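You operate a simulated robot arm through the tools that you are given. There is no shell and no other tool.

You are at the controls of a simulated robot arm. One attempt, no reset.

## Task
Put things in order on the top of the test bench. At the end: the purple long lens stands on top of the pink check plate; the red cord stands where the purple long lens stood; the silver bead canister from the top of the test bench stands on top of the white check plate; the black glue tube from the top of the test bench stands on top of the gold filter; the green swab stands on top of the grey box (marked "SENSORS"); whatever was shut is shut again. Leave all else as you found it, and nothing knocked over.

Only the result counts: the job must be done as asked and must still hold three seconds after the hand-in. Knocking over, shifting, dropping, spilling or breaking anything else fails it.

## Robot
A 6-joint arm with a two-finger parallel gripper, fixed in place. Base frame: the origin is on the floor under the middle of its stand, x ahead of it, y to its left, z up; the work surface is at about z = 0.8. Units: m, degrees, N and s.
With the tool pointing down near the work surface it reaches from about 0.24 to 0.64 m from the base axis. Its first joint turns from -66.0 to 66.0 degrees. Payload 2.7 kg.
The TCP is the grasp point between the finger pads, 0.023 m short of the fingertips. In the tool frame z runs along the fingers and y along their closing line. The gripper opens to 0.094 m. The fingers are 0.038 m wide and 0.01 m thick; the gripper's body (0.054 by 0.096 m) begins 0.039 m behind the TCP.
Orientation is that of the tool frame in the base frame, as a unit quaternion [w, x, y, z]. With the fingers straight down and closing along the base's y, the tool's x points along the base's -x, its y along +y and its z along -z.

## Interface
- The arm moves only by the tool arm_command. Its argument "targets" is a list of rows, each a list of 7 numbers: the shift along the tool's x, y, z in units of 30 mm (1.0 is 30 mm), then the turn, a rotation vector about the tool's x, y, z in units of 5 degrees (1.0 is 5 degrees), then the gripper command, from -1 (fully open) to 1 (shut), values between in proportion. In form: [[tx, ty, tz, wx, wy, wz, grip], ...]. A call has 1 to 20 rows; each row shifts and turns the commanded pose from where the row before left it, along the tool's axes as they then stand. A call with a number of a shift or a turn outside -1 to 1 is refused whole. Each row takes 0.2 s and may step no farther than 0.05 m and 8.6 degrees from the row before; otherwise, or with a gripper value out of range, the whole call is refused. A pose out of reach is approached as far as the arm can. The call stops where the force on the tool passes 40 N (or 10 N more than at its start, if that is more) or the arm is blocked; 0.2 s more then pass. The fingers move at their own pace (about 0.045 m/s each) and stop on an object; they squeeze with about 34 N. The grip force told is the motor's: it shows also when the fingers shut on nothing. Time passes only in rows, and 0.2 s behind the last, so rows that do not move let the fingers close. The reply holds the time, the measured pose of the TCP, the force on the tool along the base axes, the opening and the grip force, in the units named above and with some noise, with the torque about the TCP (base axes, N m) and any sound that the robot's microphone picked up, and new pictures: "pictures" is both (left out), scene, wrist or none.
- Cameras (640 x 400 px; columns grow to the right, rows downward): "scene" is fixed at [0.0782, -0.458, 1.3777]; the picture's right is [0.58, -0.81, 0.00], its down [-0.66, -0.47, -0.58] and it looks along [0.47, 0.34, -0.81] (base axes); focal length 222 px, centre (320, 200). "wrist" rides on the gripper at [0.086, 0.016, -0.075] in the tool frame; the picture's right is [-0.18, 0.98, 0.00], its down [-0.58, -0.11, -0.81] and it looks along [-0.79, -0.15, 0.59] (tool axes); focal length 243 px, centre (320, 200). There is no depth. A picture from a camera that has moved, and an enlarged one, comes with that camera's place and axes in the base frame and with its lens.
- enlarge(camera, box): a new picture of the part [left, top, right, bottom] of that camera's present view, enlarged. It takes no simulated time.
- close_job(): hands the job in; it is judged then, once.

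Nothing tells you positions but the pictures and the camera data. Unless the task says otherwise, let go and move clear before handing in.

The tools are called after "Emit:" as a command line: name --pt "numbers of a row" for each row, then --argument value for the rest, lists and objects as JSON in quotes. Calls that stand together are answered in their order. arm_command: Moves the arm, as the interface text tells. Its arguments: {"type":"object","properties":{"targets":{"type":"array","items":{"type":"array","items":{"type":"number"}}},"pictures":{"type":"string","enum":["both","scene","wrist","none"]}},"required":["targets"]} The other tools are called the same way: enlarge (camera, box) takes an enlarged picture of a part of a camera's view; close_job () hands the job in.

At the start:

```text
time_s: 0.0
eef_pos: [0.333, -0.1009, 1.1231]
tcp_rot: [0.001, -0.001, 1.0, -0.001]
wrist_force: [-0.1, 0.1, -0.5]
torque: [0.01, 0.0, -0.01]
finger_gap: 0.0938
finger_force: 0.0
```

scene: 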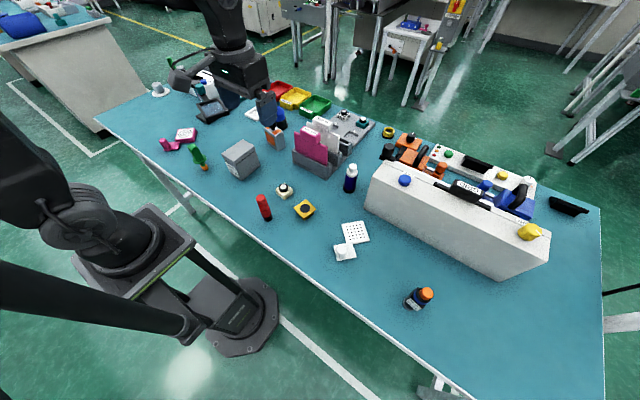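
wrist: 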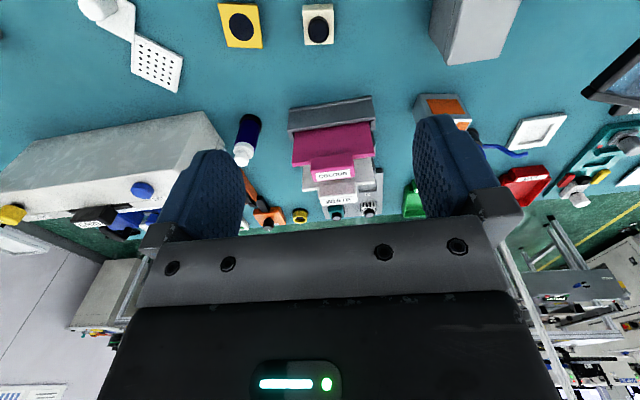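

I see a bench with many small items: a grey box on the left, a red item, a gold filter and a white one, a white check plate, and a large white case with a latch. I'll enlarge parts of the view to tell the items apart before moving.

Emit:
enlarge --camera "scene" --box '[130, 80, 290, 180]'

Emit:
enlarge --camera "scene" --box '[230, 160, 390, 260]'

Emit:
enlarge --camera "scene" --box '[320, 220, 480, 320]'

Emit:
enlarge --camera "scene" --box '[360, 120, 600, 270]'

Emit:
enlarge --camera "scene" --box '[240, 80, 400, 180]'

Emit:
enlarge --camera "wrist" --box '[0, 0, 320, 200]'

Emit:
enlarge --camera "wrist" --box '[320, 50, 640, 250]'

```text
4.00 times, centred on (210, 130) of scene
camera zoom: at [0.0782, -0.458, 1.3777], right [0.58, -0.81, 0.0], down [-0.66, -0.47, -0.58], along [0.47, 0.34, -0.81], focal length 888 px, centre (760, 480)
```

zoom: 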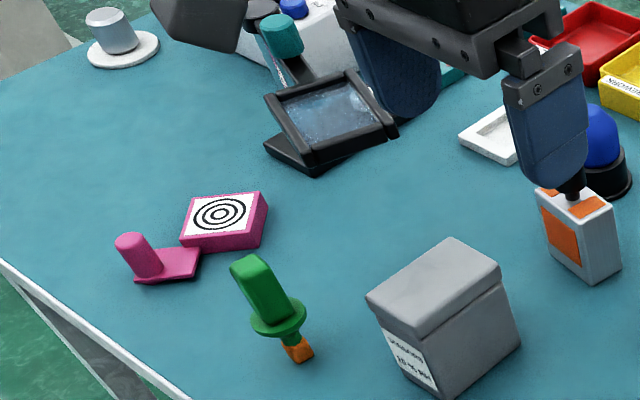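

```text
4.00 times, centred on (310, 210) of scene
camera zoom: at [0.0782, -0.458, 1.3777], right [0.58, -0.81, 0.0], down [-0.66, -0.47, -0.58], along [0.47, 0.34, -0.81], focal length 888 px, centre (360, 160)
```

zoom: 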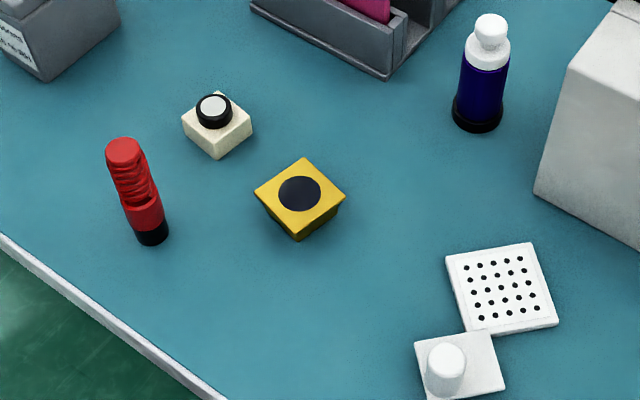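

```text
4.00 times, centred on (400, 270) of scene
camera zoom: at [0.0782, -0.458, 1.3777], right [0.58, -0.81, 0.0], down [-0.66, -0.47, -0.58], along [0.47, 0.34, -0.81], focal length 888 px, centre (0, -80)
```

zoom: 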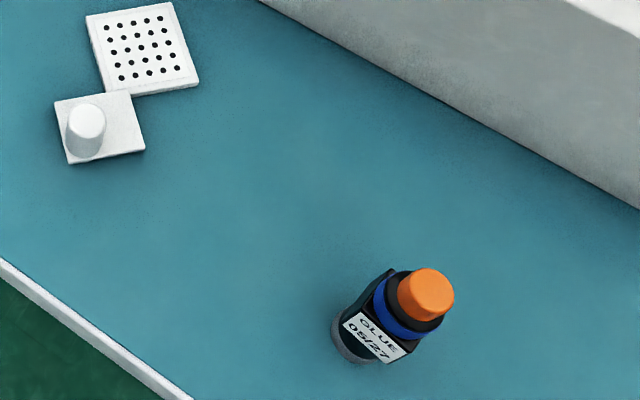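

```text
2.67 times, centred on (480, 195) of scene
camera zoom: at [0.0782, -0.458, 1.3777], right [0.58, -0.81, 0.0], down [-0.66, -0.47, -0.58], along [0.47, 0.34, -0.81], focal length 592 px, centre (-107, 213)
```

zoom: 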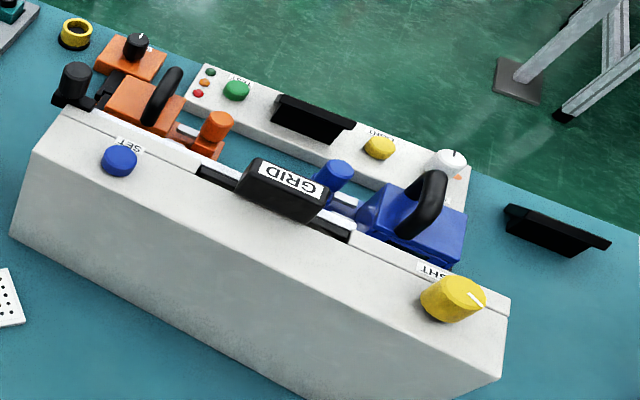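

```text
4.00 times, centred on (320, 130) of scene
camera zoom: at [0.0782, -0.458, 1.3777], right [0.58, -0.81, 0.0], down [-0.66, -0.47, -0.58], along [0.47, 0.34, -0.81], focal length 888 px, centre (320, 480)
```

zoom: 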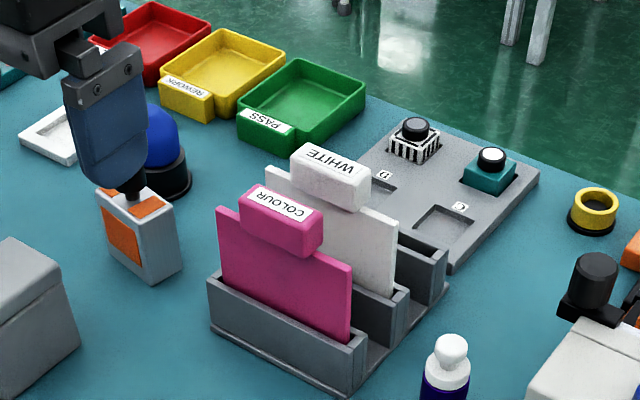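

```text
2.00 times, centred on (160, 100) of wrist
camera zoom: at [0.2471, -0.084, 1.1993], right [0.18, 0.98, 0.0], down [0.58, -0.11, 0.81], along [0.79, -0.15, -0.59], focal length 485 px, centre (640, 400)
```

zoom: 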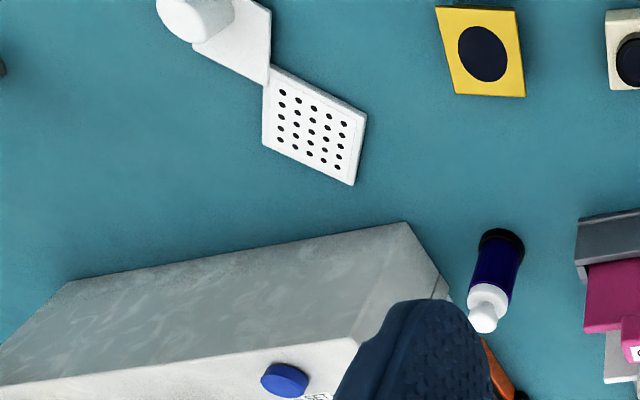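

```text
2.00 times, centred on (480, 150) of wrist
camera zoom: at [0.2471, -0.084, 1.1993], right [0.18, 0.98, 0.0], down [0.58, -0.11, 0.81], along [0.79, -0.15, -0.59], focal length 485 px, centre (0, 300)
```

zoom: 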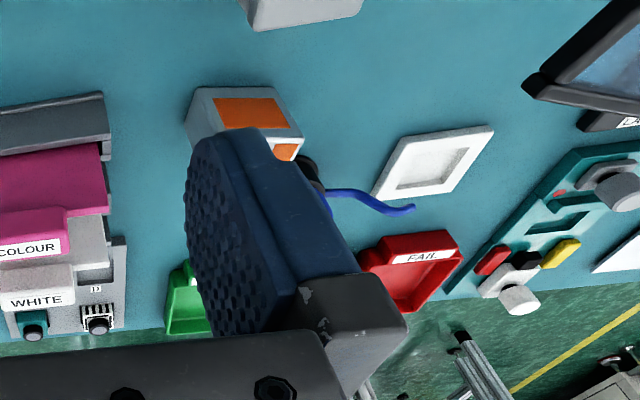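

The dark blue/purple upright object and a few others are unclear, so I'll look closer at them.

Emit:
enlarge --camera "scene" --box '[330, 155, 370, 200]'

Emit:
enlarge --camera "scene" --box '[140, 70, 240, 130]'

Emit:
enlarge --camera "scene" --box '[150, 115, 220, 175]'

Emit:
enlarge --camera "scene" --box '[370, 120, 450, 180]'

Emit:
enlarge --camera "scene" --box '[250, 170, 320, 225]'

Emit:
enlarge --camera "scene" --box '[215, 130, 265, 185]'

Emit:
enlarge --camera "scene" --box '[0, 0, 160, 100]'

Emit:
enlarge --camera "scene" --box '[370, 0, 530, 100]'

```text
8.89 times, centred on (350, 178) of scene
camera zoom: at [0.0782, -0.458, 1.3777], right [0.58, -0.81, 0.0], down [-0.66, -0.47, -0.58], along [0.47, 0.34, -0.81], focal length 1973 px, centre (53, 400)
```

zoom: 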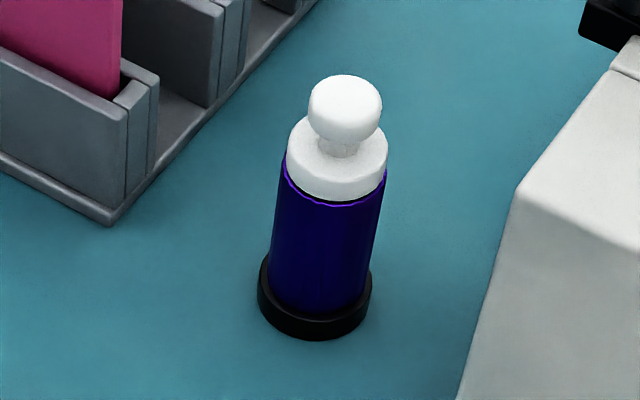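

```text
6.40 times, centred on (190, 100) of scene
camera zoom: at [0.0782, -0.458, 1.3777], right [0.58, -0.81, 0.0], down [-0.66, -0.47, -0.58], along [0.47, 0.34, -0.81], focal length 1420 px, centre (1152, 840)
```

zoom: 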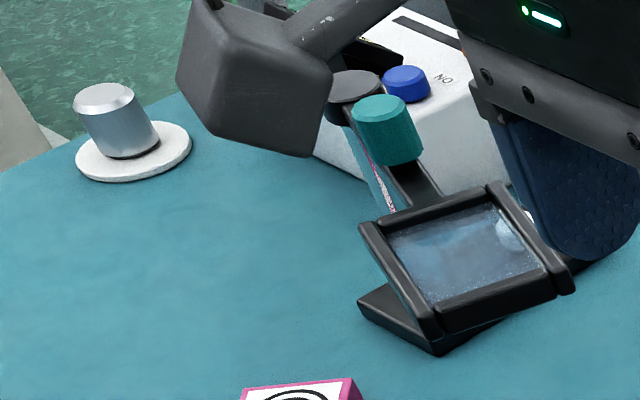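

```text
6.67 times, centred on (185, 145) of scene
camera zoom: at [0.0782, -0.458, 1.3777], right [0.58, -0.81, 0.0], down [-0.66, -0.47, -0.58], along [0.47, 0.34, -0.81], focal length 1479 px, centre (1220, 567)
```

zoom: 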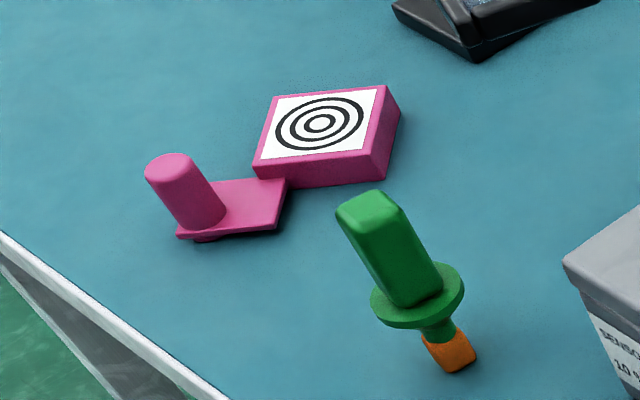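

```text
6.67 times, centred on (410, 150) of scene
camera zoom: at [0.0782, -0.458, 1.3777], right [0.58, -0.81, 0.0], down [-0.66, -0.47, -0.58], along [0.47, 0.34, -0.81], focal length 1479 px, centre (-280, 533)
```

zoom: 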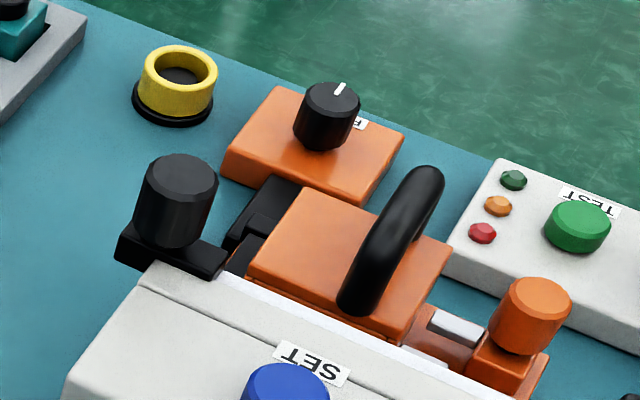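

```text
7.27 times, centred on (285, 198) of scene
camera zoom: at [0.0782, -0.458, 1.3777], right [0.58, -0.81, 0.0], down [-0.66, -0.47, -0.58], along [0.47, 0.34, -0.81], focal length 1614 px, centre (574, 218)
```

zoom: 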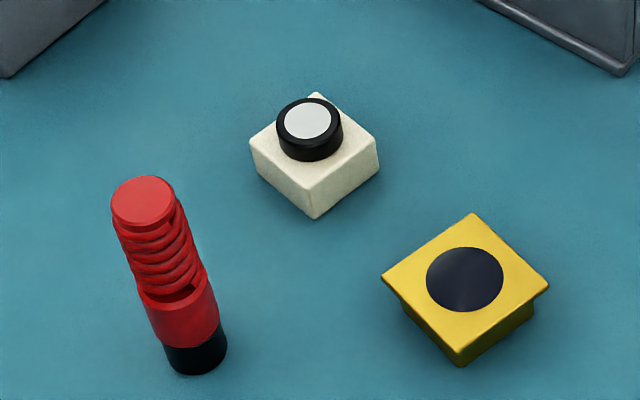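

```text
7.27 times, centred on (240, 158) of scene
camera zoom: at [0.0782, -0.458, 1.3777], right [0.58, -0.81, 0.0], down [-0.66, -0.47, -0.58], along [0.47, 0.34, -0.81], focal length 1614 px, centre (902, 509)
```

zoom: 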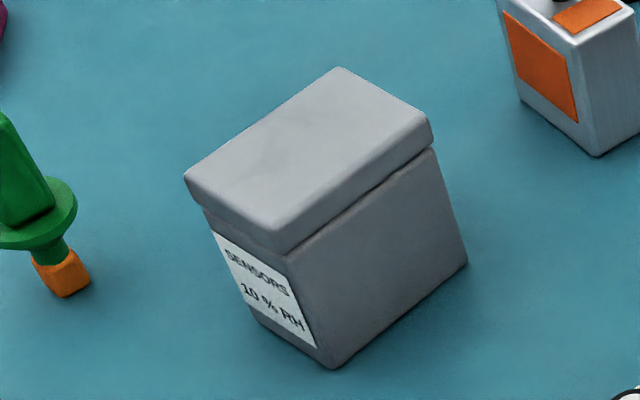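

```text
4.00 times, centred on (80, 50) of scene
camera zoom: at [0.0782, -0.458, 1.3777], right [0.58, -0.81, 0.0], down [-0.66, -0.47, -0.58], along [0.47, 0.34, -0.81], focal length 888 px, centre (1280, 800)
```

zoom: 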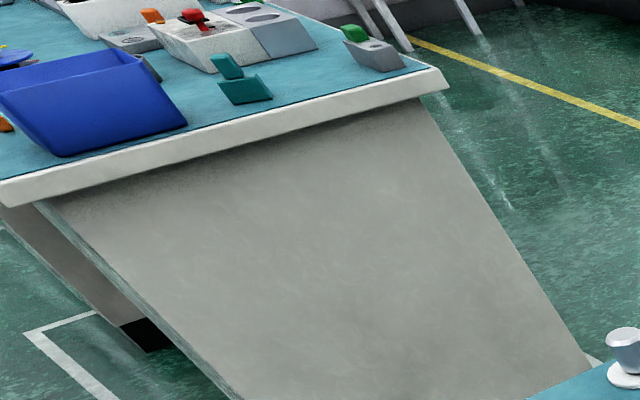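

```text
4.00 times, centred on (450, 50) of scene
camera zoom: at [0.0782, -0.458, 1.3777], right [0.58, -0.81, 0.0], down [-0.66, -0.47, -0.58], along [0.47, 0.34, -0.81], focal length 888 px, centre (-200, 800)
```

zoom: 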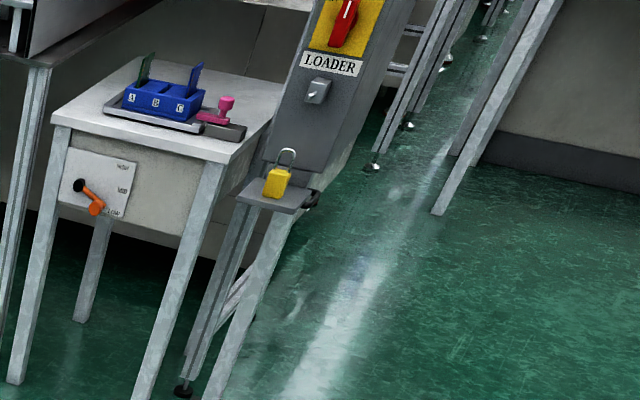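

Working guess: the purple long lens is the indigo cylinder with the white cap, the silver bead canister is the silver box with orange windows, and the glue tube is at far right. I'll move the arm high over the left side to clear the scene view and check with the wrist camera.

Emit:
arm_command --pt "0.09 0.97 0 0 0 0 -1" --pt "0.09 0.97 0 0 0 0 -1" --pt "0.09 0.97 0 0 0 0 -1" --pt "0.09 0.97 0 0 0 0 -1" --pt "0.09 0.97 0 0 0 0 -1" --pt "0.09 0.97 0 0 0 0 -1" --pt "0.09 0.97 0 0 0 0 -1" --pt "0.09 0.97 0 0 0 0 -1" --pt "0.09 0.97 0 0 0 0 -1" --pt "0.09 0.97 0 0 0 0 -1" --pt "0.09 0.97 0 0 0 0 -1" --pictures "both"

```text
time_s: 2.4
eef_pos: [0.3034, 0.2196, 1.1243]
tcp_rot: [0.0, 0.001, 1.0, -0.001]
wrist_force: [-0.3, 0.7, -0.2]
torque: [-0.05, -0.01, -0.04]
finger_gap: 0.0938
finger_force: 0.0
camera wrist: at [0.2176, 0.2367, 1.1989], right [0.19, 0.98, 0.0], down [0.58, -0.11, 0.81], along [0.79, -0.15, -0.59], focal length 243 px, centre (320, 200)
```

scene: 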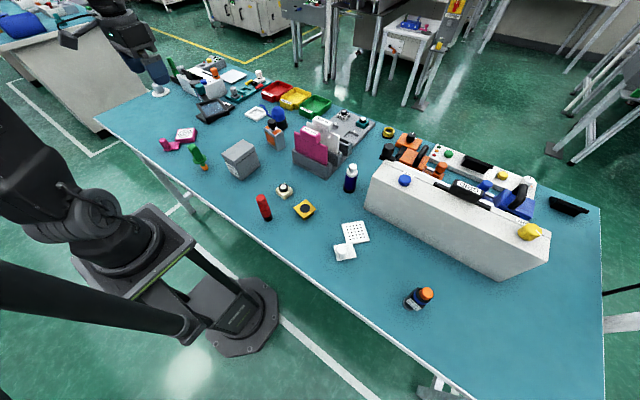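
wrist: 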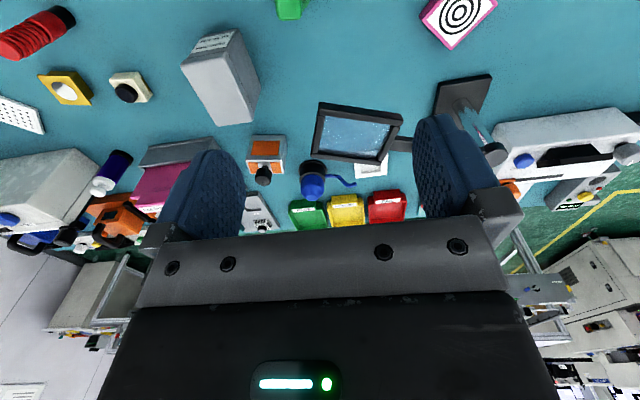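

Emit:
enlarge --camera "scene" --box '[220, 80, 340, 155]'

Emit:
enlarge --camera "scene" --box '[140, 50, 260, 125]'

Emit:
enlarge --camera "wrist" --box '[120, 0, 420, 230]'

Emit:
enlarge --camera "wrist" --box '[400, 0, 640, 240]'

Emit:
enlarge --camera "wrist" --box '[0, 0, 200, 200]'

Emit:
enlarge --camera "scene" --box '[255, 110, 295, 160]'

```text
5.33 times, centred on (280, 118) of scene
camera zoom: at [0.0781, -0.458, 1.3777], right [0.58, -0.81, 0.0], down [-0.66, -0.47, -0.58], along [0.47, 0.34, -0.81], focal length 1184 px, centre (533, 640)
```

zoom: 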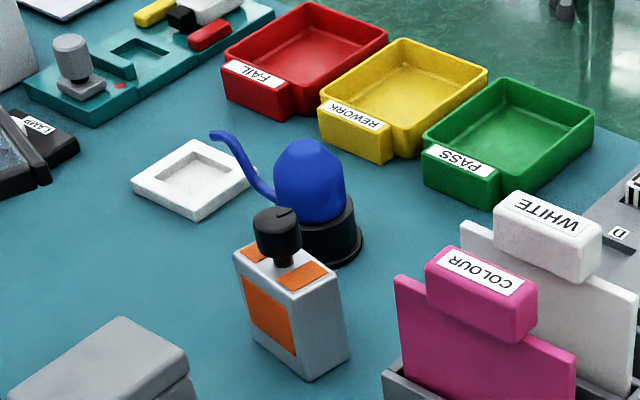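

```text
5.33 times, centred on (200, 88) of scene
camera zoom: at [0.0781, -0.458, 1.3777], right [0.58, -0.81, 0.0], down [-0.66, -0.47, -0.58], along [0.47, 0.34, -0.81], focal length 1184 px, centre (960, 800)
```

zoom: 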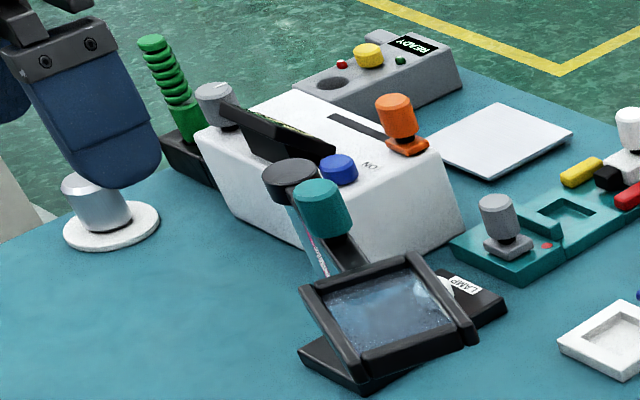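

```text
1.74 times, centred on (270, 115) of wrist
camera zoom: at [0.2176, 0.2367, 1.1989], right [0.19, 0.98, 0.0], down [0.58, -0.11, 0.81], along [0.79, -0.15, -0.59], focal length 422 px, centre (407, 348)
```

zoom: 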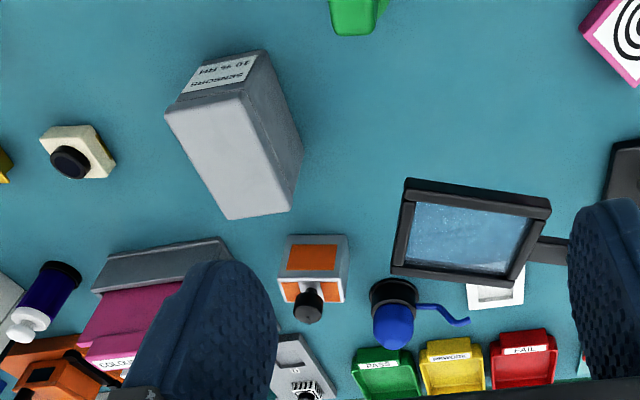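

```text
1.67 times, centred on (520, 120) of wrist
camera zoom: at [0.2176, 0.2367, 1.1989], right [0.19, 0.98, 0.0], down [0.58, -0.11, 0.81], along [0.79, -0.15, -0.59], focal length 404 px, centre (-13, 333)
```

zoom: 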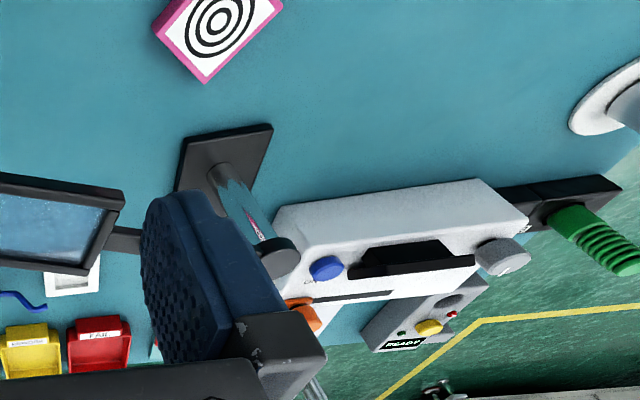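

```text
2.00 times, centred on (100, 100) of wrist
camera zoom: at [0.2176, 0.2367, 1.1989], right [0.19, 0.98, 0.0], down [0.58, -0.11, 0.81], along [0.79, -0.15, -0.59], focal length 485 px, centre (760, 400)
```

zoom: 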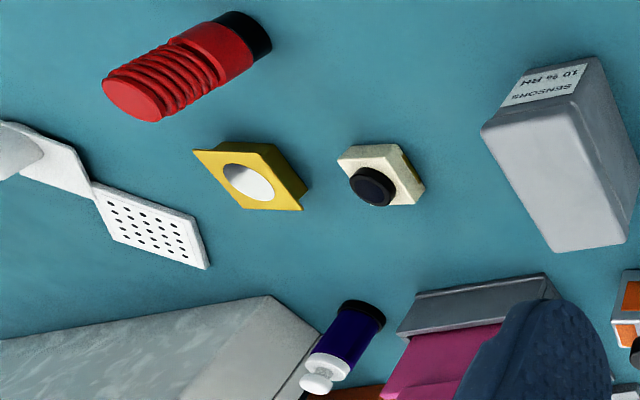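

```text
8.00 times, centred on (275, 135) of scene
camera zoom: at [0.0781, -0.458, 1.3777], right [0.58, -0.81, 0.0], down [-0.66, -0.47, -0.58], along [0.47, 0.34, -0.81], focal length 1775 px, centre (680, 720)
```

zoom: 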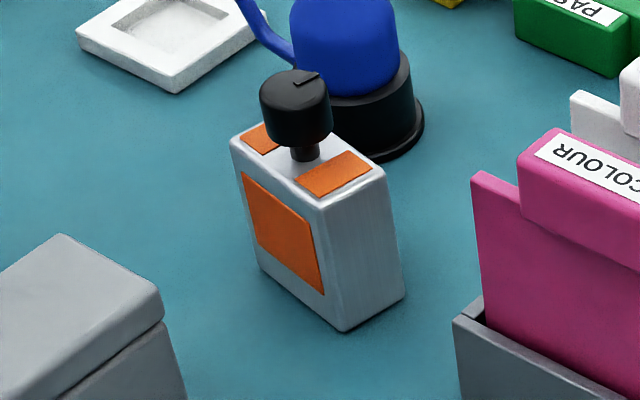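

The bead canister is confirmed: a silver box with orange windows and a black knob. The red and green coil-wound pieces are cords, so the red cord is the red one. I'll move above the green swab to check its position and shape from close up.

Emit:
arm_command --pt "0.25 -0.5 0.7 0 0 0 -1" --pt "0.25 -0.5 0.7 0 0 0 -1" --pt "0 0 0.7 0 0 0 -1" --pt "0 0 0 0 0 0 -1" --pictures "both"

```text
time_s: 3.4
eef_pos: [0.2898, 0.1883, 1.0617]
tcp_rot: [0.001, 0.0, 1.0, -0.001]
wrist_force: [0.4, -0.7, -0.1]
torque: [0.01, -0.01, -0.01]
finger_gap: 0.0942
finger_force: 0.0
camera wrist: at [0.2031, 0.2058, 1.1355], right [0.18, 0.98, 0.0], down [0.58, -0.11, 0.81], along [0.79, -0.15, -0.59], focal length 243 px, centre (320, 200)
```

scene: 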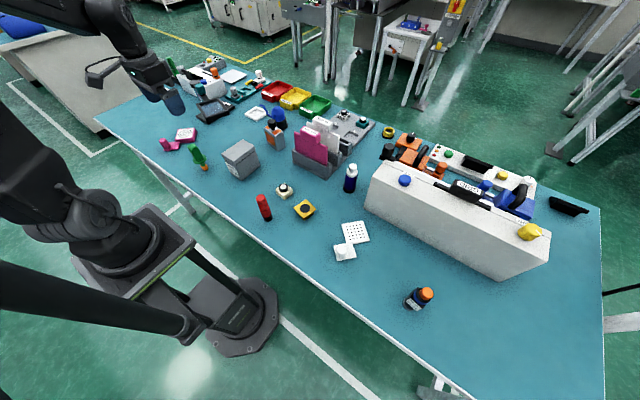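
wrist: 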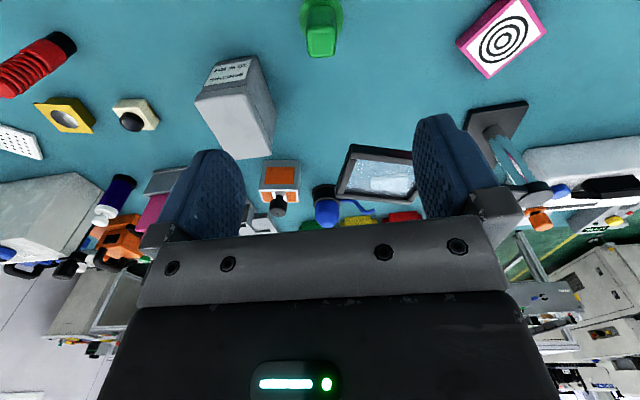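

Emit:
enlarge --camera "wrist" --box '[240, 0, 400, 100]'

Emit:
enlarge --camera "wrist" --box '[320, 80, 560, 230]'

Emit:
enlarge --camera "scene" --box '[150, 80, 250, 180]'

```text
4.00 times, centred on (320, 50) of wrist
camera zoom: at [0.2031, 0.2058, 1.1355], right [0.18, 0.98, 0.0], down [0.58, -0.11, 0.81], along [0.79, -0.15, -0.59], focal length 970 px, centre (320, 800)
```

zoom: 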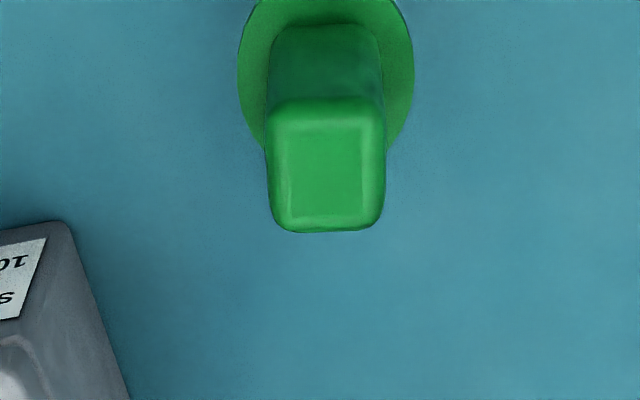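

```text
2.67 times, centred on (440, 155) of wrist
camera zoom: at [0.2031, 0.2058, 1.1355], right [0.18, 0.98, 0.0], down [0.58, -0.11, 0.81], along [0.79, -0.15, -0.59], focal length 647 px, centre (0, 320)
```

zoom: 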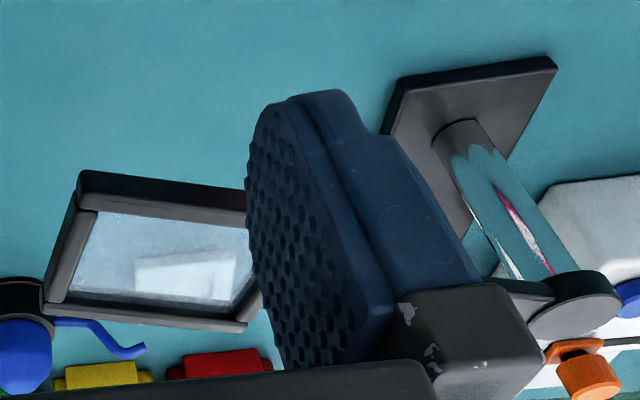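

```text
4.00 times, centred on (200, 130) of scene
camera zoom: at [0.0782, -0.458, 1.3777], right [0.58, -0.81, 0.0], down [-0.66, -0.47, -0.58], along [0.47, 0.34, -0.81], focal length 888 px, centre (800, 480)
```

zoom: 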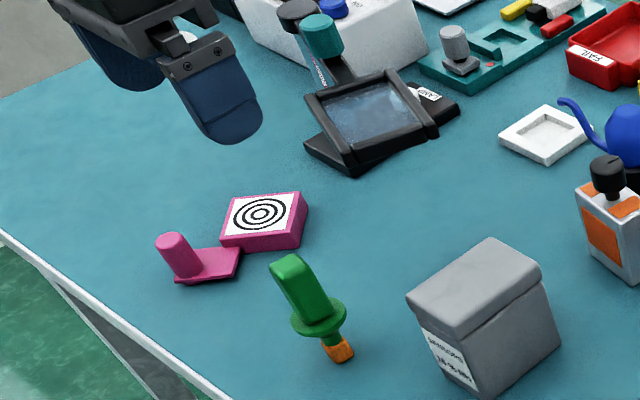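

Emit:
enlarge --camera "wrist" --box '[160, 40, 320, 180]'

Emit:
enlarge --camera "wrist" --box '[440, 0, 560, 80]'

```text
2.86 times, centred on (240, 110) of wrist
camera zoom: at [0.2031, 0.2058, 1.1355], right [0.18, 0.98, 0.0], down [0.58, -0.11, 0.81], along [0.79, -0.15, -0.59], focal length 693 px, centre (549, 457)
```

zoom: 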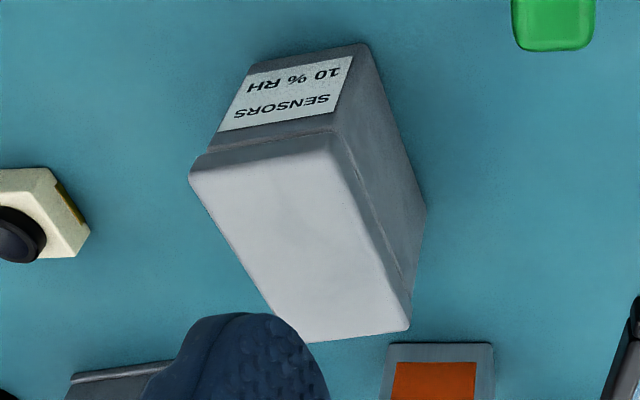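

```text
5.00 times, centred on (500, 40) of wrist
camera zoom: at [0.2031, 0.2058, 1.1355], right [0.18, 0.98, 0.0], down [0.58, -0.11, 0.81], along [0.79, -0.15, -0.59], focal length 1213 px, centre (-580, 1000)
```

zoom: 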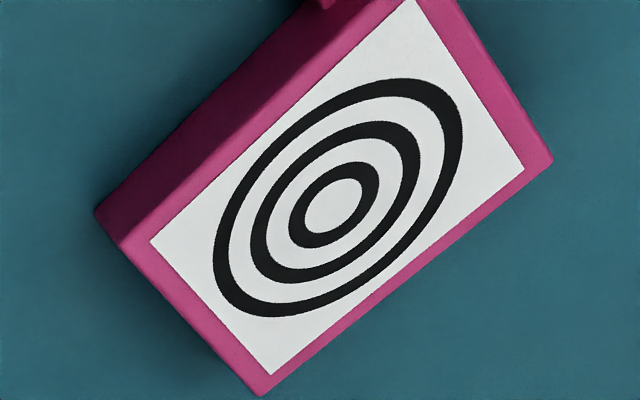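

The swab's top is at about (0.288, 0.190, 0.904), with a 23 mm square handle above a flange. The box lid's centre is at about (0.368, 0.070, 0.889). I'll descend part-way over the swab and check.

Emit:
arm_command --pt "0.06 0.06 1 0 0 0 -1" --pt "0 0 1 0 0 0 -1" --pt "0 0 1 0 0 0 -1" --pt "0 0 1 0 0 0 -1" --pt "0 0 0.5 0 0 0 -1" --pt "0 0 0 0 0 0 -1" --pictures "both"

```text
time_s: 4.8
eef_pos: [0.2874, 0.1909, 0.9266]
tcp_rot: [0.001, 0.0, 1.0, -0.001]
wrist_force: [0.5, 0.2, -0.7]
torque: [-0.01, -0.01, -0.02]
finger_gap: 0.0939
finger_force: 0.1
camera wrist: at [0.2002, 0.2071, 1.0019], right [0.18, 0.98, 0.0], down [0.58, -0.11, 0.81], along [0.79, -0.15, -0.59], focal length 243 px, centre (320, 200)
```

scene: 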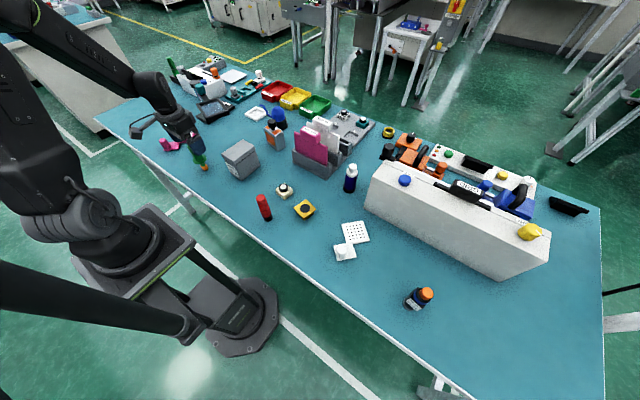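
wrist: 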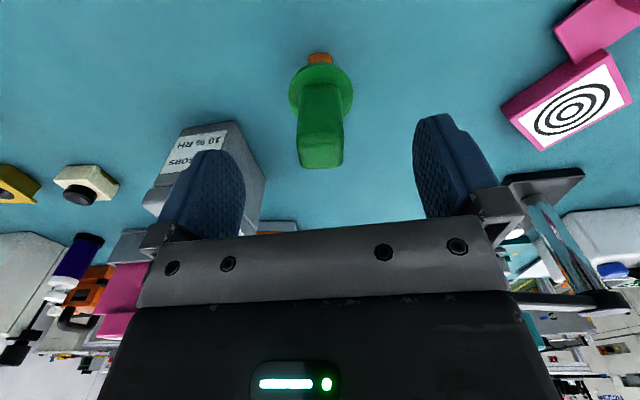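

The swab is centred between the fingers. I'll descend to z≈0.88 and close on the handle.

Emit:
arm_command --pt "0 0 0.8 0 0 0 -1" --pt "0 0 0.75 0 0 0 -1" --pt "0 0 0 0 0 0 -0.2" --pt "0 0 0 0 0 0 0.6" --pt "0 0 0 0 0 0 1" --pt "0 0 0 0 0 0 1" --pt "0 0 0 0 0 0 1" --pictures "wrist"

```text
time_s: 6.4
eef_pos: [0.2867, 0.1895, 0.8788]
tcp_rot: [0.001, 0.0, 1.0, -0.001]
wrist_force: [-0.4, -0.9, 0.0]
torque: [-0.03, -0.02, -0.03]
finger_gap: 0.0249
finger_force: 33.5
camera wrist: at [0.2004, 0.2068, 0.9546], right [0.18, 0.98, 0.0], down [0.58, -0.11, 0.81], along [0.79, -0.15, -0.59], focal length 243 px, centre (320, 200)
```

wrist: 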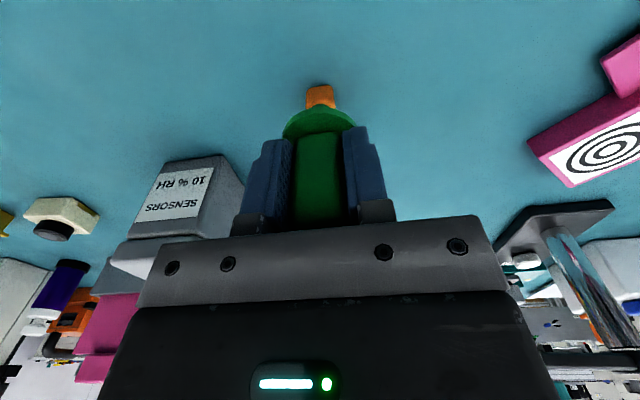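

Grip is firm at a 25 mm gap. I'll lift, carry the swab over the grey box lid, and check before lowering.

Emit:
arm_command --pt "0 0 -0.5 0 0 0 1" --pt "0 0 -1 0 0 0 1" --pt "0 0 -1 0 0 0 1" --pt "0 0 -1 0 0 0 1" --pt "0 0 -1 0 0 0 1" --pt "-0.54 -0.8 0 0 0 0 1" --pt "-0.54 -0.8 0 0 0 0 1" --pt "-0.54 -0.8 0 0 0 0 1" --pt "-0.54 -0.8 0 0 0 0 1" --pt "-0.54 -0.8 0 0 0 0 1" --pt "0 0 0 0 0 0 1" --pt "0 0 0 0 0 0 1" --pictures "both"

```text
time_s: 9.0
eef_pos: [0.3677, 0.0696, 1.013]
tcp_rot: [0.001, 0.001, 1.0, -0.001]
wrist_force: [-0.4, -0.2, 0.4]
torque: [0.01, 0.0, 0.01]
finger_gap: 0.0252
finger_force: 34.5
camera wrist: at [0.2822, 0.0875, 1.0894], right [0.18, 0.98, 0.0], down [0.58, -0.11, 0.81], along [0.79, -0.15, -0.59], focal length 243 px, centre (320, 200)
```

scene: 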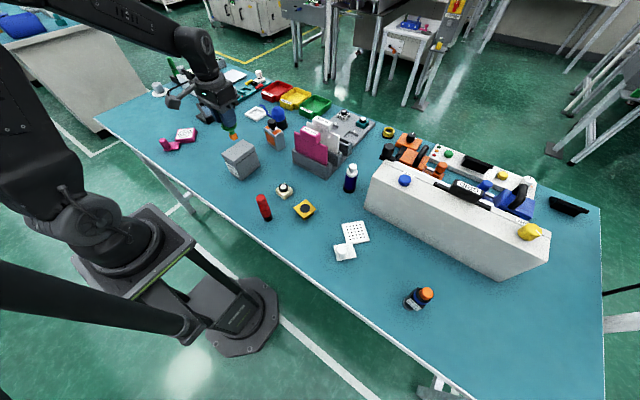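
wrist: 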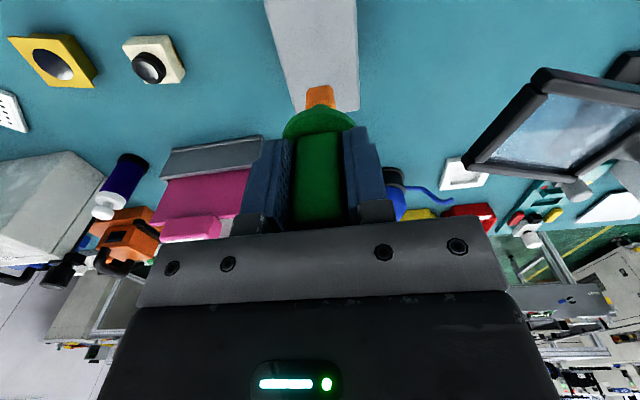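

Emit:
enlarge --camera "wrist" --box '[240, 0, 400, 130]'

Emit:
enlarge --camera "scene" --box '[190, 90, 290, 190]'

```text
3.08 times, centred on (320, 65) of wrist
camera zoom: at [0.2822, 0.0875, 1.0894], right [0.18, 0.98, 0.0], down [0.58, -0.11, 0.81], along [0.79, -0.15, -0.59], focal length 746 px, centre (320, 615)
```

zoom: 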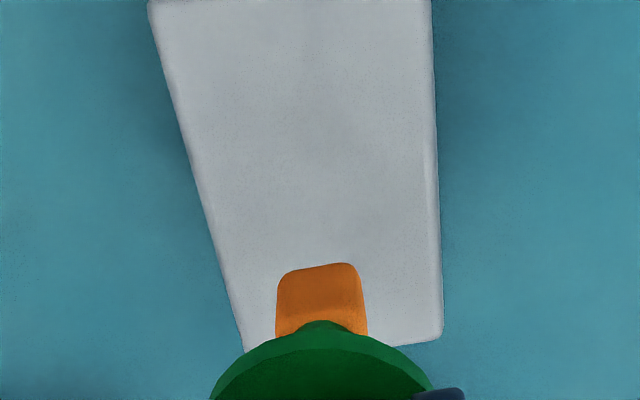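

```text
4.00 times, centred on (240, 140) of scene
camera zoom: at [0.0782, -0.458, 1.3777], right [0.58, -0.81, 0.0], down [-0.66, -0.47, -0.58], along [0.47, 0.34, -0.81], focal length 888 px, centre (640, 440)
```

zoom: 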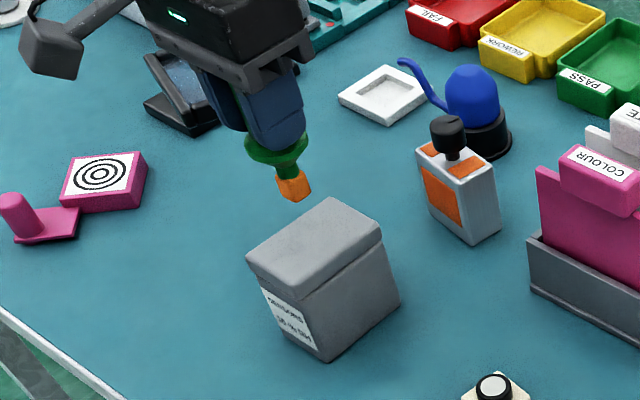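

The swab is centred over the lid. I'll lower it to just above the lid and look again.

Emit:
arm_command --pt "-0.03 -0.02 0.6 0 0 0 1" --pt "0 0 0.5 0 0 0 1" --pt "0 0 0.1 0 0 0 1" --pt "0 0 0 0 0 0 1" --pictures "both"

Emit:
enlarge --camera "scene" --box '[205, 120, 265, 170]'

Emit:
enlarge --camera "wrist" --box '[240, 30, 400, 130]'

```text
time_s: 10.0
eef_pos: [0.3688, 0.0699, 0.979]
tcp_rot: [0.001, 0.0, 1.0, -0.001]
wrist_force: [0.5, 0.2, -0.2]
torque: [0.03, -0.01, 0.03]
finger_gap: 0.025
finger_force: 33.9
camera wrist: at [0.2832, 0.0868, 1.0535], right [0.18, 0.98, 0.0], down [0.58, -0.11, 0.81], along [0.79, -0.15, -0.59], focal length 243 px, centre (320, 200)
```

scene: 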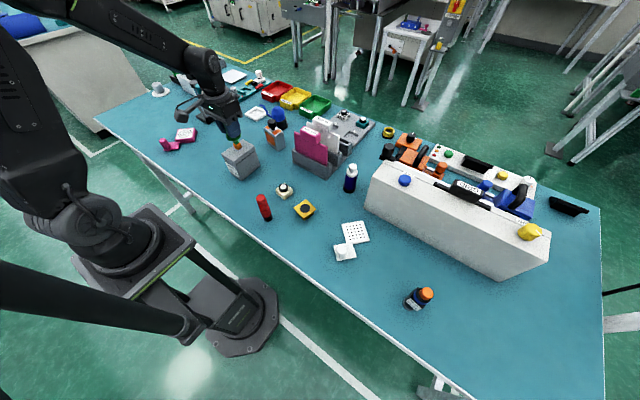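
wrist: 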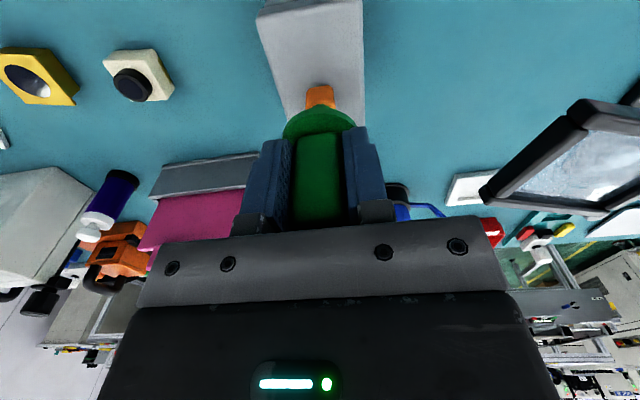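

```text
8.00 times, centred on (235, 145) of scene
camera zoom: at [0.0782, -0.458, 1.3777], right [0.58, -0.81, 0.0], down [-0.66, -0.47, -0.58], along [0.47, 0.34, -0.81], focal length 1775 px, centre (1000, 640)
```

zoom: 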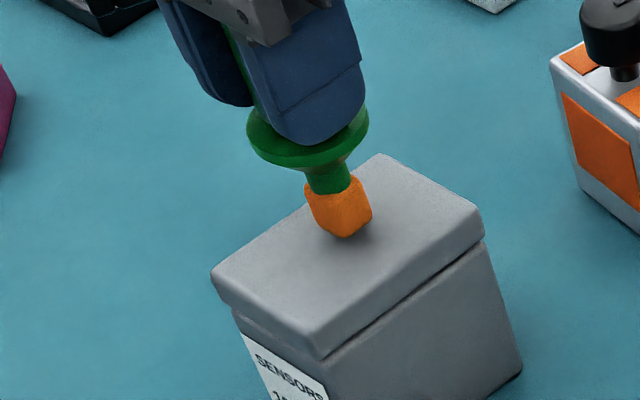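

```text
4.00 times, centred on (320, 80) of wrist
camera zoom: at [0.2832, 0.0868, 1.0535], right [0.18, 0.98, 0.0], down [0.58, -0.11, 0.81], along [0.79, -0.15, -0.59], focal length 970 px, centre (320, 680)
```

zoom: 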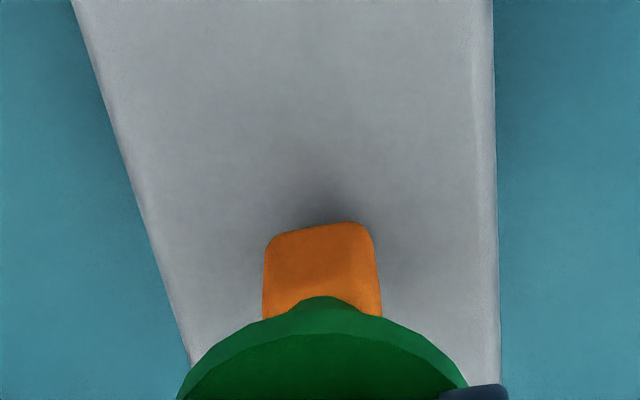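

A contact shadow is visible; the tip is about 10 mm above the lid. I'll lower in small steps and watch the force.

Emit:
arm_command --pt "0 0 0.15 0 0 0 1" --pt "0 0 0.1 0 0 0 1" --pt "0 0 0 0 0 0 1" --pictures "wrist"

Emit:
enlarge --camera "scene" --box '[205, 120, 265, 170]'

```text
time_s: 10.8
eef_pos: [0.3696, 0.0699, 0.9731]
tcp_rot: [0.004, 0.001, 1.0, -0.001]
wrist_force: [-3.7, -1.8, 33.3]
torque: [-0.09, 0.12, 0.01]
finger_gap: 0.0253
finger_force: 34.4
camera wrist: at [0.2839, 0.087, 1.0473], right [0.18, 0.98, 0.0], down [0.57, -0.11, 0.81], along [0.8, -0.15, -0.58], focal length 243 px, centre (320, 200)
```

wrist: 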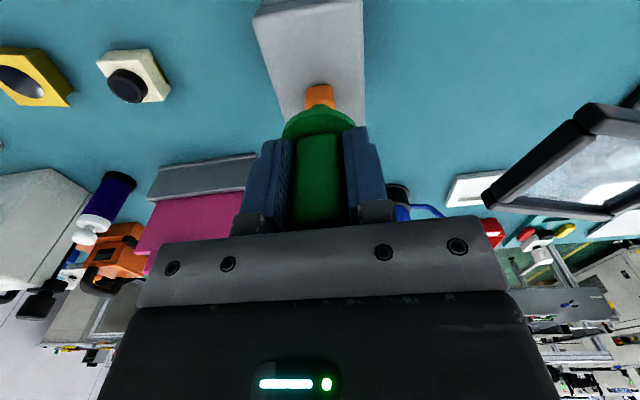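

```text
8.00 times, centred on (235, 145) of scene
camera zoom: at [0.0777, -0.4581, 1.3777], right [0.58, -0.81, 0.0], down [-0.66, -0.47, -0.58], along [0.47, 0.34, -0.81], focal length 1775 px, centre (1000, 640)
```

zoom: 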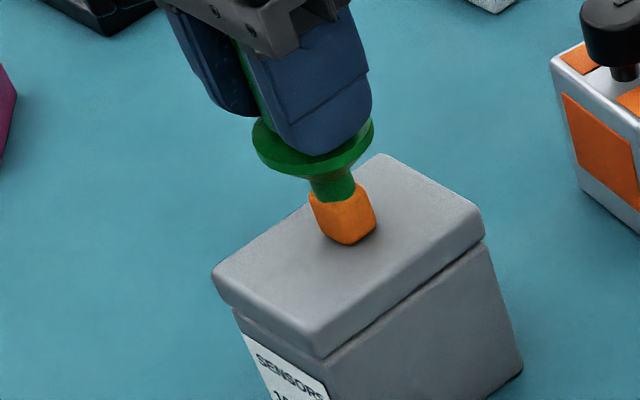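

Contact was made at 33 N. I'll relax the commanded pose by about 2 mm to unload it, then check.

Emit:
arm_command --pt "0 0 -0.07 0 0 0 1" --pt "0 0 0 0 0 0 1" --pictures "none"

```text
time_s: 11.4
eef_pos: [0.3697, 0.0711, 0.9728]
tcp_rot: [0.002, 0.0, 1.0, -0.001]
wrist_force: [5.4, 0.8, 14.6]
torque: [0.01, -0.48, -0.03]
finger_gap: 0.0254
finger_force: 34.1
```

Emit:
arm_command --pt "0 0 -0.05 0 0 0 1" --pt "0 0 0 0 0 0 1" --pictures "none"

```text
time_s: 12.0
eef_pos: [0.3676, 0.0693, 0.9729]
tcp_rot: [-0.002, 0.0, 1.0, -0.001]
wrist_force: [0.3, 0.0, -0.4]
torque: [0.02, -0.01, -0.02]
finger_gap: 0.025
finger_force: 33.7
```

Unloaded and at rest on the lid. Opening the fingers gently now.

Emit:
arm_command --pt "0 0 0 0 0 0 0.42" --pt "0 0 0 0 0 0 0.35" --pt "0 0 0 0 0 0 0.2" --pt "0 0 0 0 0 0 -0.2" --pt "0 0 0 0 0 0 -0.8" --pt "0 0 0 0 0 0 -0.8" --pictures "both"

Emit:
enlarge --camera "scene" --box '[205, 120, 265, 170]'

```text
time_s: 13.4
eef_pos: [0.3683, 0.0699, 0.974]
tcp_rot: [0.001, 0.0, 1.0, -0.001]
wrist_force: [-0.2, -0.8, 0.2]
torque: [-0.03, 0.01, 0.05]
finger_gap: 0.0848
finger_force: 0.1
camera wrist: at [0.2828, 0.0868, 1.0496], right [0.18, 0.98, 0.0], down [0.58, -0.11, 0.81], along [0.79, -0.15, -0.59], focal length 243 px, centre (320, 200)
```

scene: 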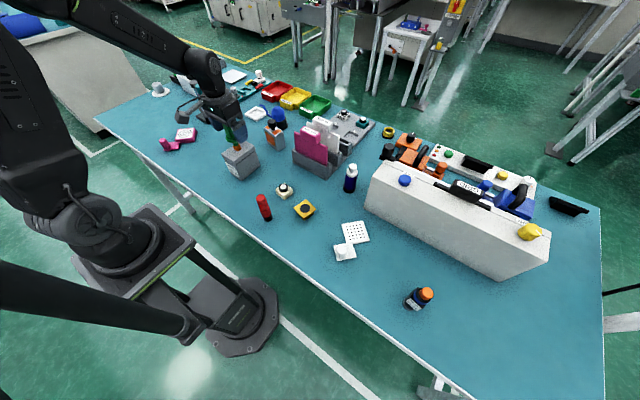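
wrist: 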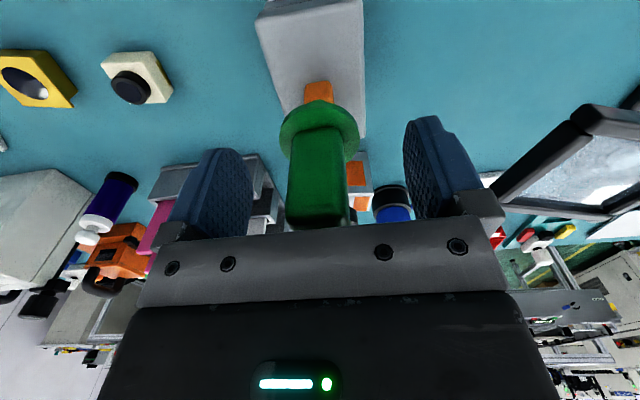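

```text
8.00 times, centred on (235, 145) of scene
camera zoom: at [0.0782, -0.458, 1.3777], right [0.58, -0.81, 0.0], down [-0.66, -0.47, -0.58], along [0.47, 0.34, -0.81], focal length 1775 px, centre (1000, 640)
```

zoom: 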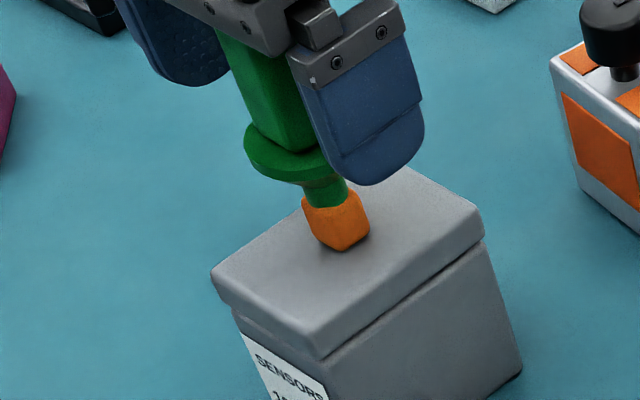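

The swab may be leaning slightly. I'll let a moment pass and check whether it's stable.

Emit:
arm_command --pt "0 0 0 0 0 0 -0.8" --pictures "wrist"

Emit:
enlarge --camera "scene" --box '[205, 120, 265, 170]'

Emit:
enlarge --camera "wrist" --box '[240, 60, 400, 240]'

```text
time_s: 13.8
eef_pos: [0.3705, 0.0695, 0.9748]
tcp_rot: [0.001, 0.0, 1.0, -0.001]
wrist_force: [-0.3, 0.5, 0.8]
torque: [-0.01, 0.0, 0.05]
finger_gap: 0.0845
finger_force: 0.0
camera wrist: at [0.2828, 0.0868, 1.0496], right [0.18, 0.98, 0.0], down [0.58, -0.11, 0.81], along [0.79, -0.15, -0.59], focal length 243 px, centre (320, 200)
```

wrist: 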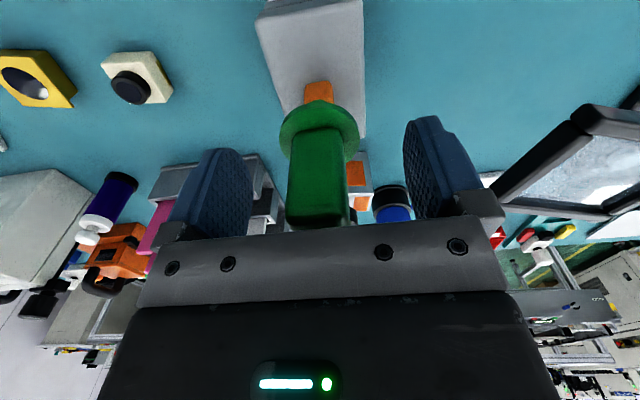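

```text
8.00 times, centred on (235, 145) of scene
camera zoom: at [0.0782, -0.458, 1.3777], right [0.58, -0.81, 0.0], down [-0.66, -0.47, -0.58], along [0.47, 0.34, -0.81], focal length 1775 px, centre (1000, 640)
```

zoom: 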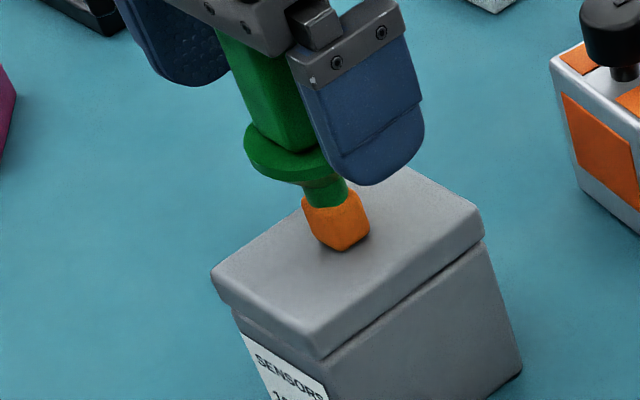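

```text
2.22 times, centred on (320, 150) of wrist
camera zoom: at [0.2828, 0.0868, 1.0496], right [0.18, 0.98, 0.0], down [0.58, -0.11, 0.81], along [0.79, -0.15, -0.59], focal length 539 px, centre (320, 311)
```

zoom: 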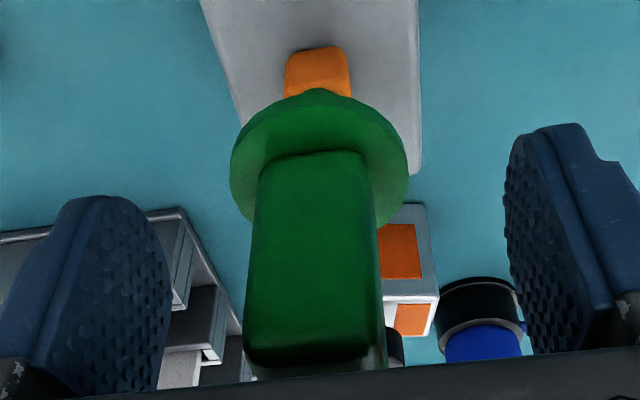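

On reflection the edges match an upright object; the dark band is just the shaded top face. I'll open fully, rise straight up and confirm.

Emit:
arm_command --pt "0 0 -0.5 0 0 0 -0.8" --pt "0 0 -1 0 0 0 -1" --pt "0 0 -1 0 0 0 -1" --pt "0 0 -1 0 0 0 -1" --pt "0 0 -1 0 0 0 -1" --pt "0 0 0 0 0 0 -1" --pictures "wrist"

Emit:
enlarge --camera "scene" --box '[205, 110, 265, 170]'

```text
time_s: 15.2
eef_pos: [0.3671, 0.0705, 1.1106]
tcp_rot: [0.002, 0.0, 1.0, -0.001]
wrist_force: [0.7, -0.2, -0.3]
torque: [-0.02, 0.03, -0.01]
finger_gap: 0.0942
finger_force: 0.0
camera wrist: at [0.2824, 0.0879, 1.1859], right [0.18, 0.98, 0.0], down [0.58, -0.11, 0.81], along [0.79, -0.15, -0.59], focal length 243 px, centre (320, 200)
```

wrist: 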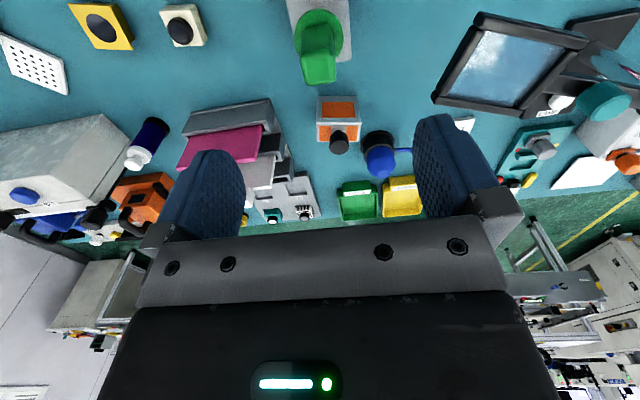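

```text
6.67 times, centred on (235, 140) of scene
camera zoom: at [0.0782, -0.458, 1.3777], right [0.58, -0.81, 0.0], down [-0.66, -0.47, -0.58], along [0.47, 0.34, -0.81], focal length 1479 px, centre (887, 600)
```

zoom: 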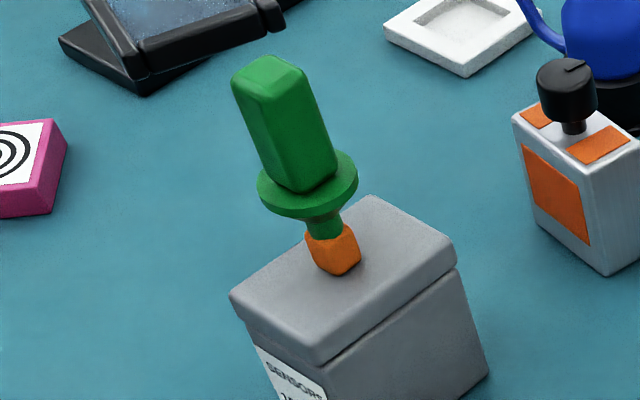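

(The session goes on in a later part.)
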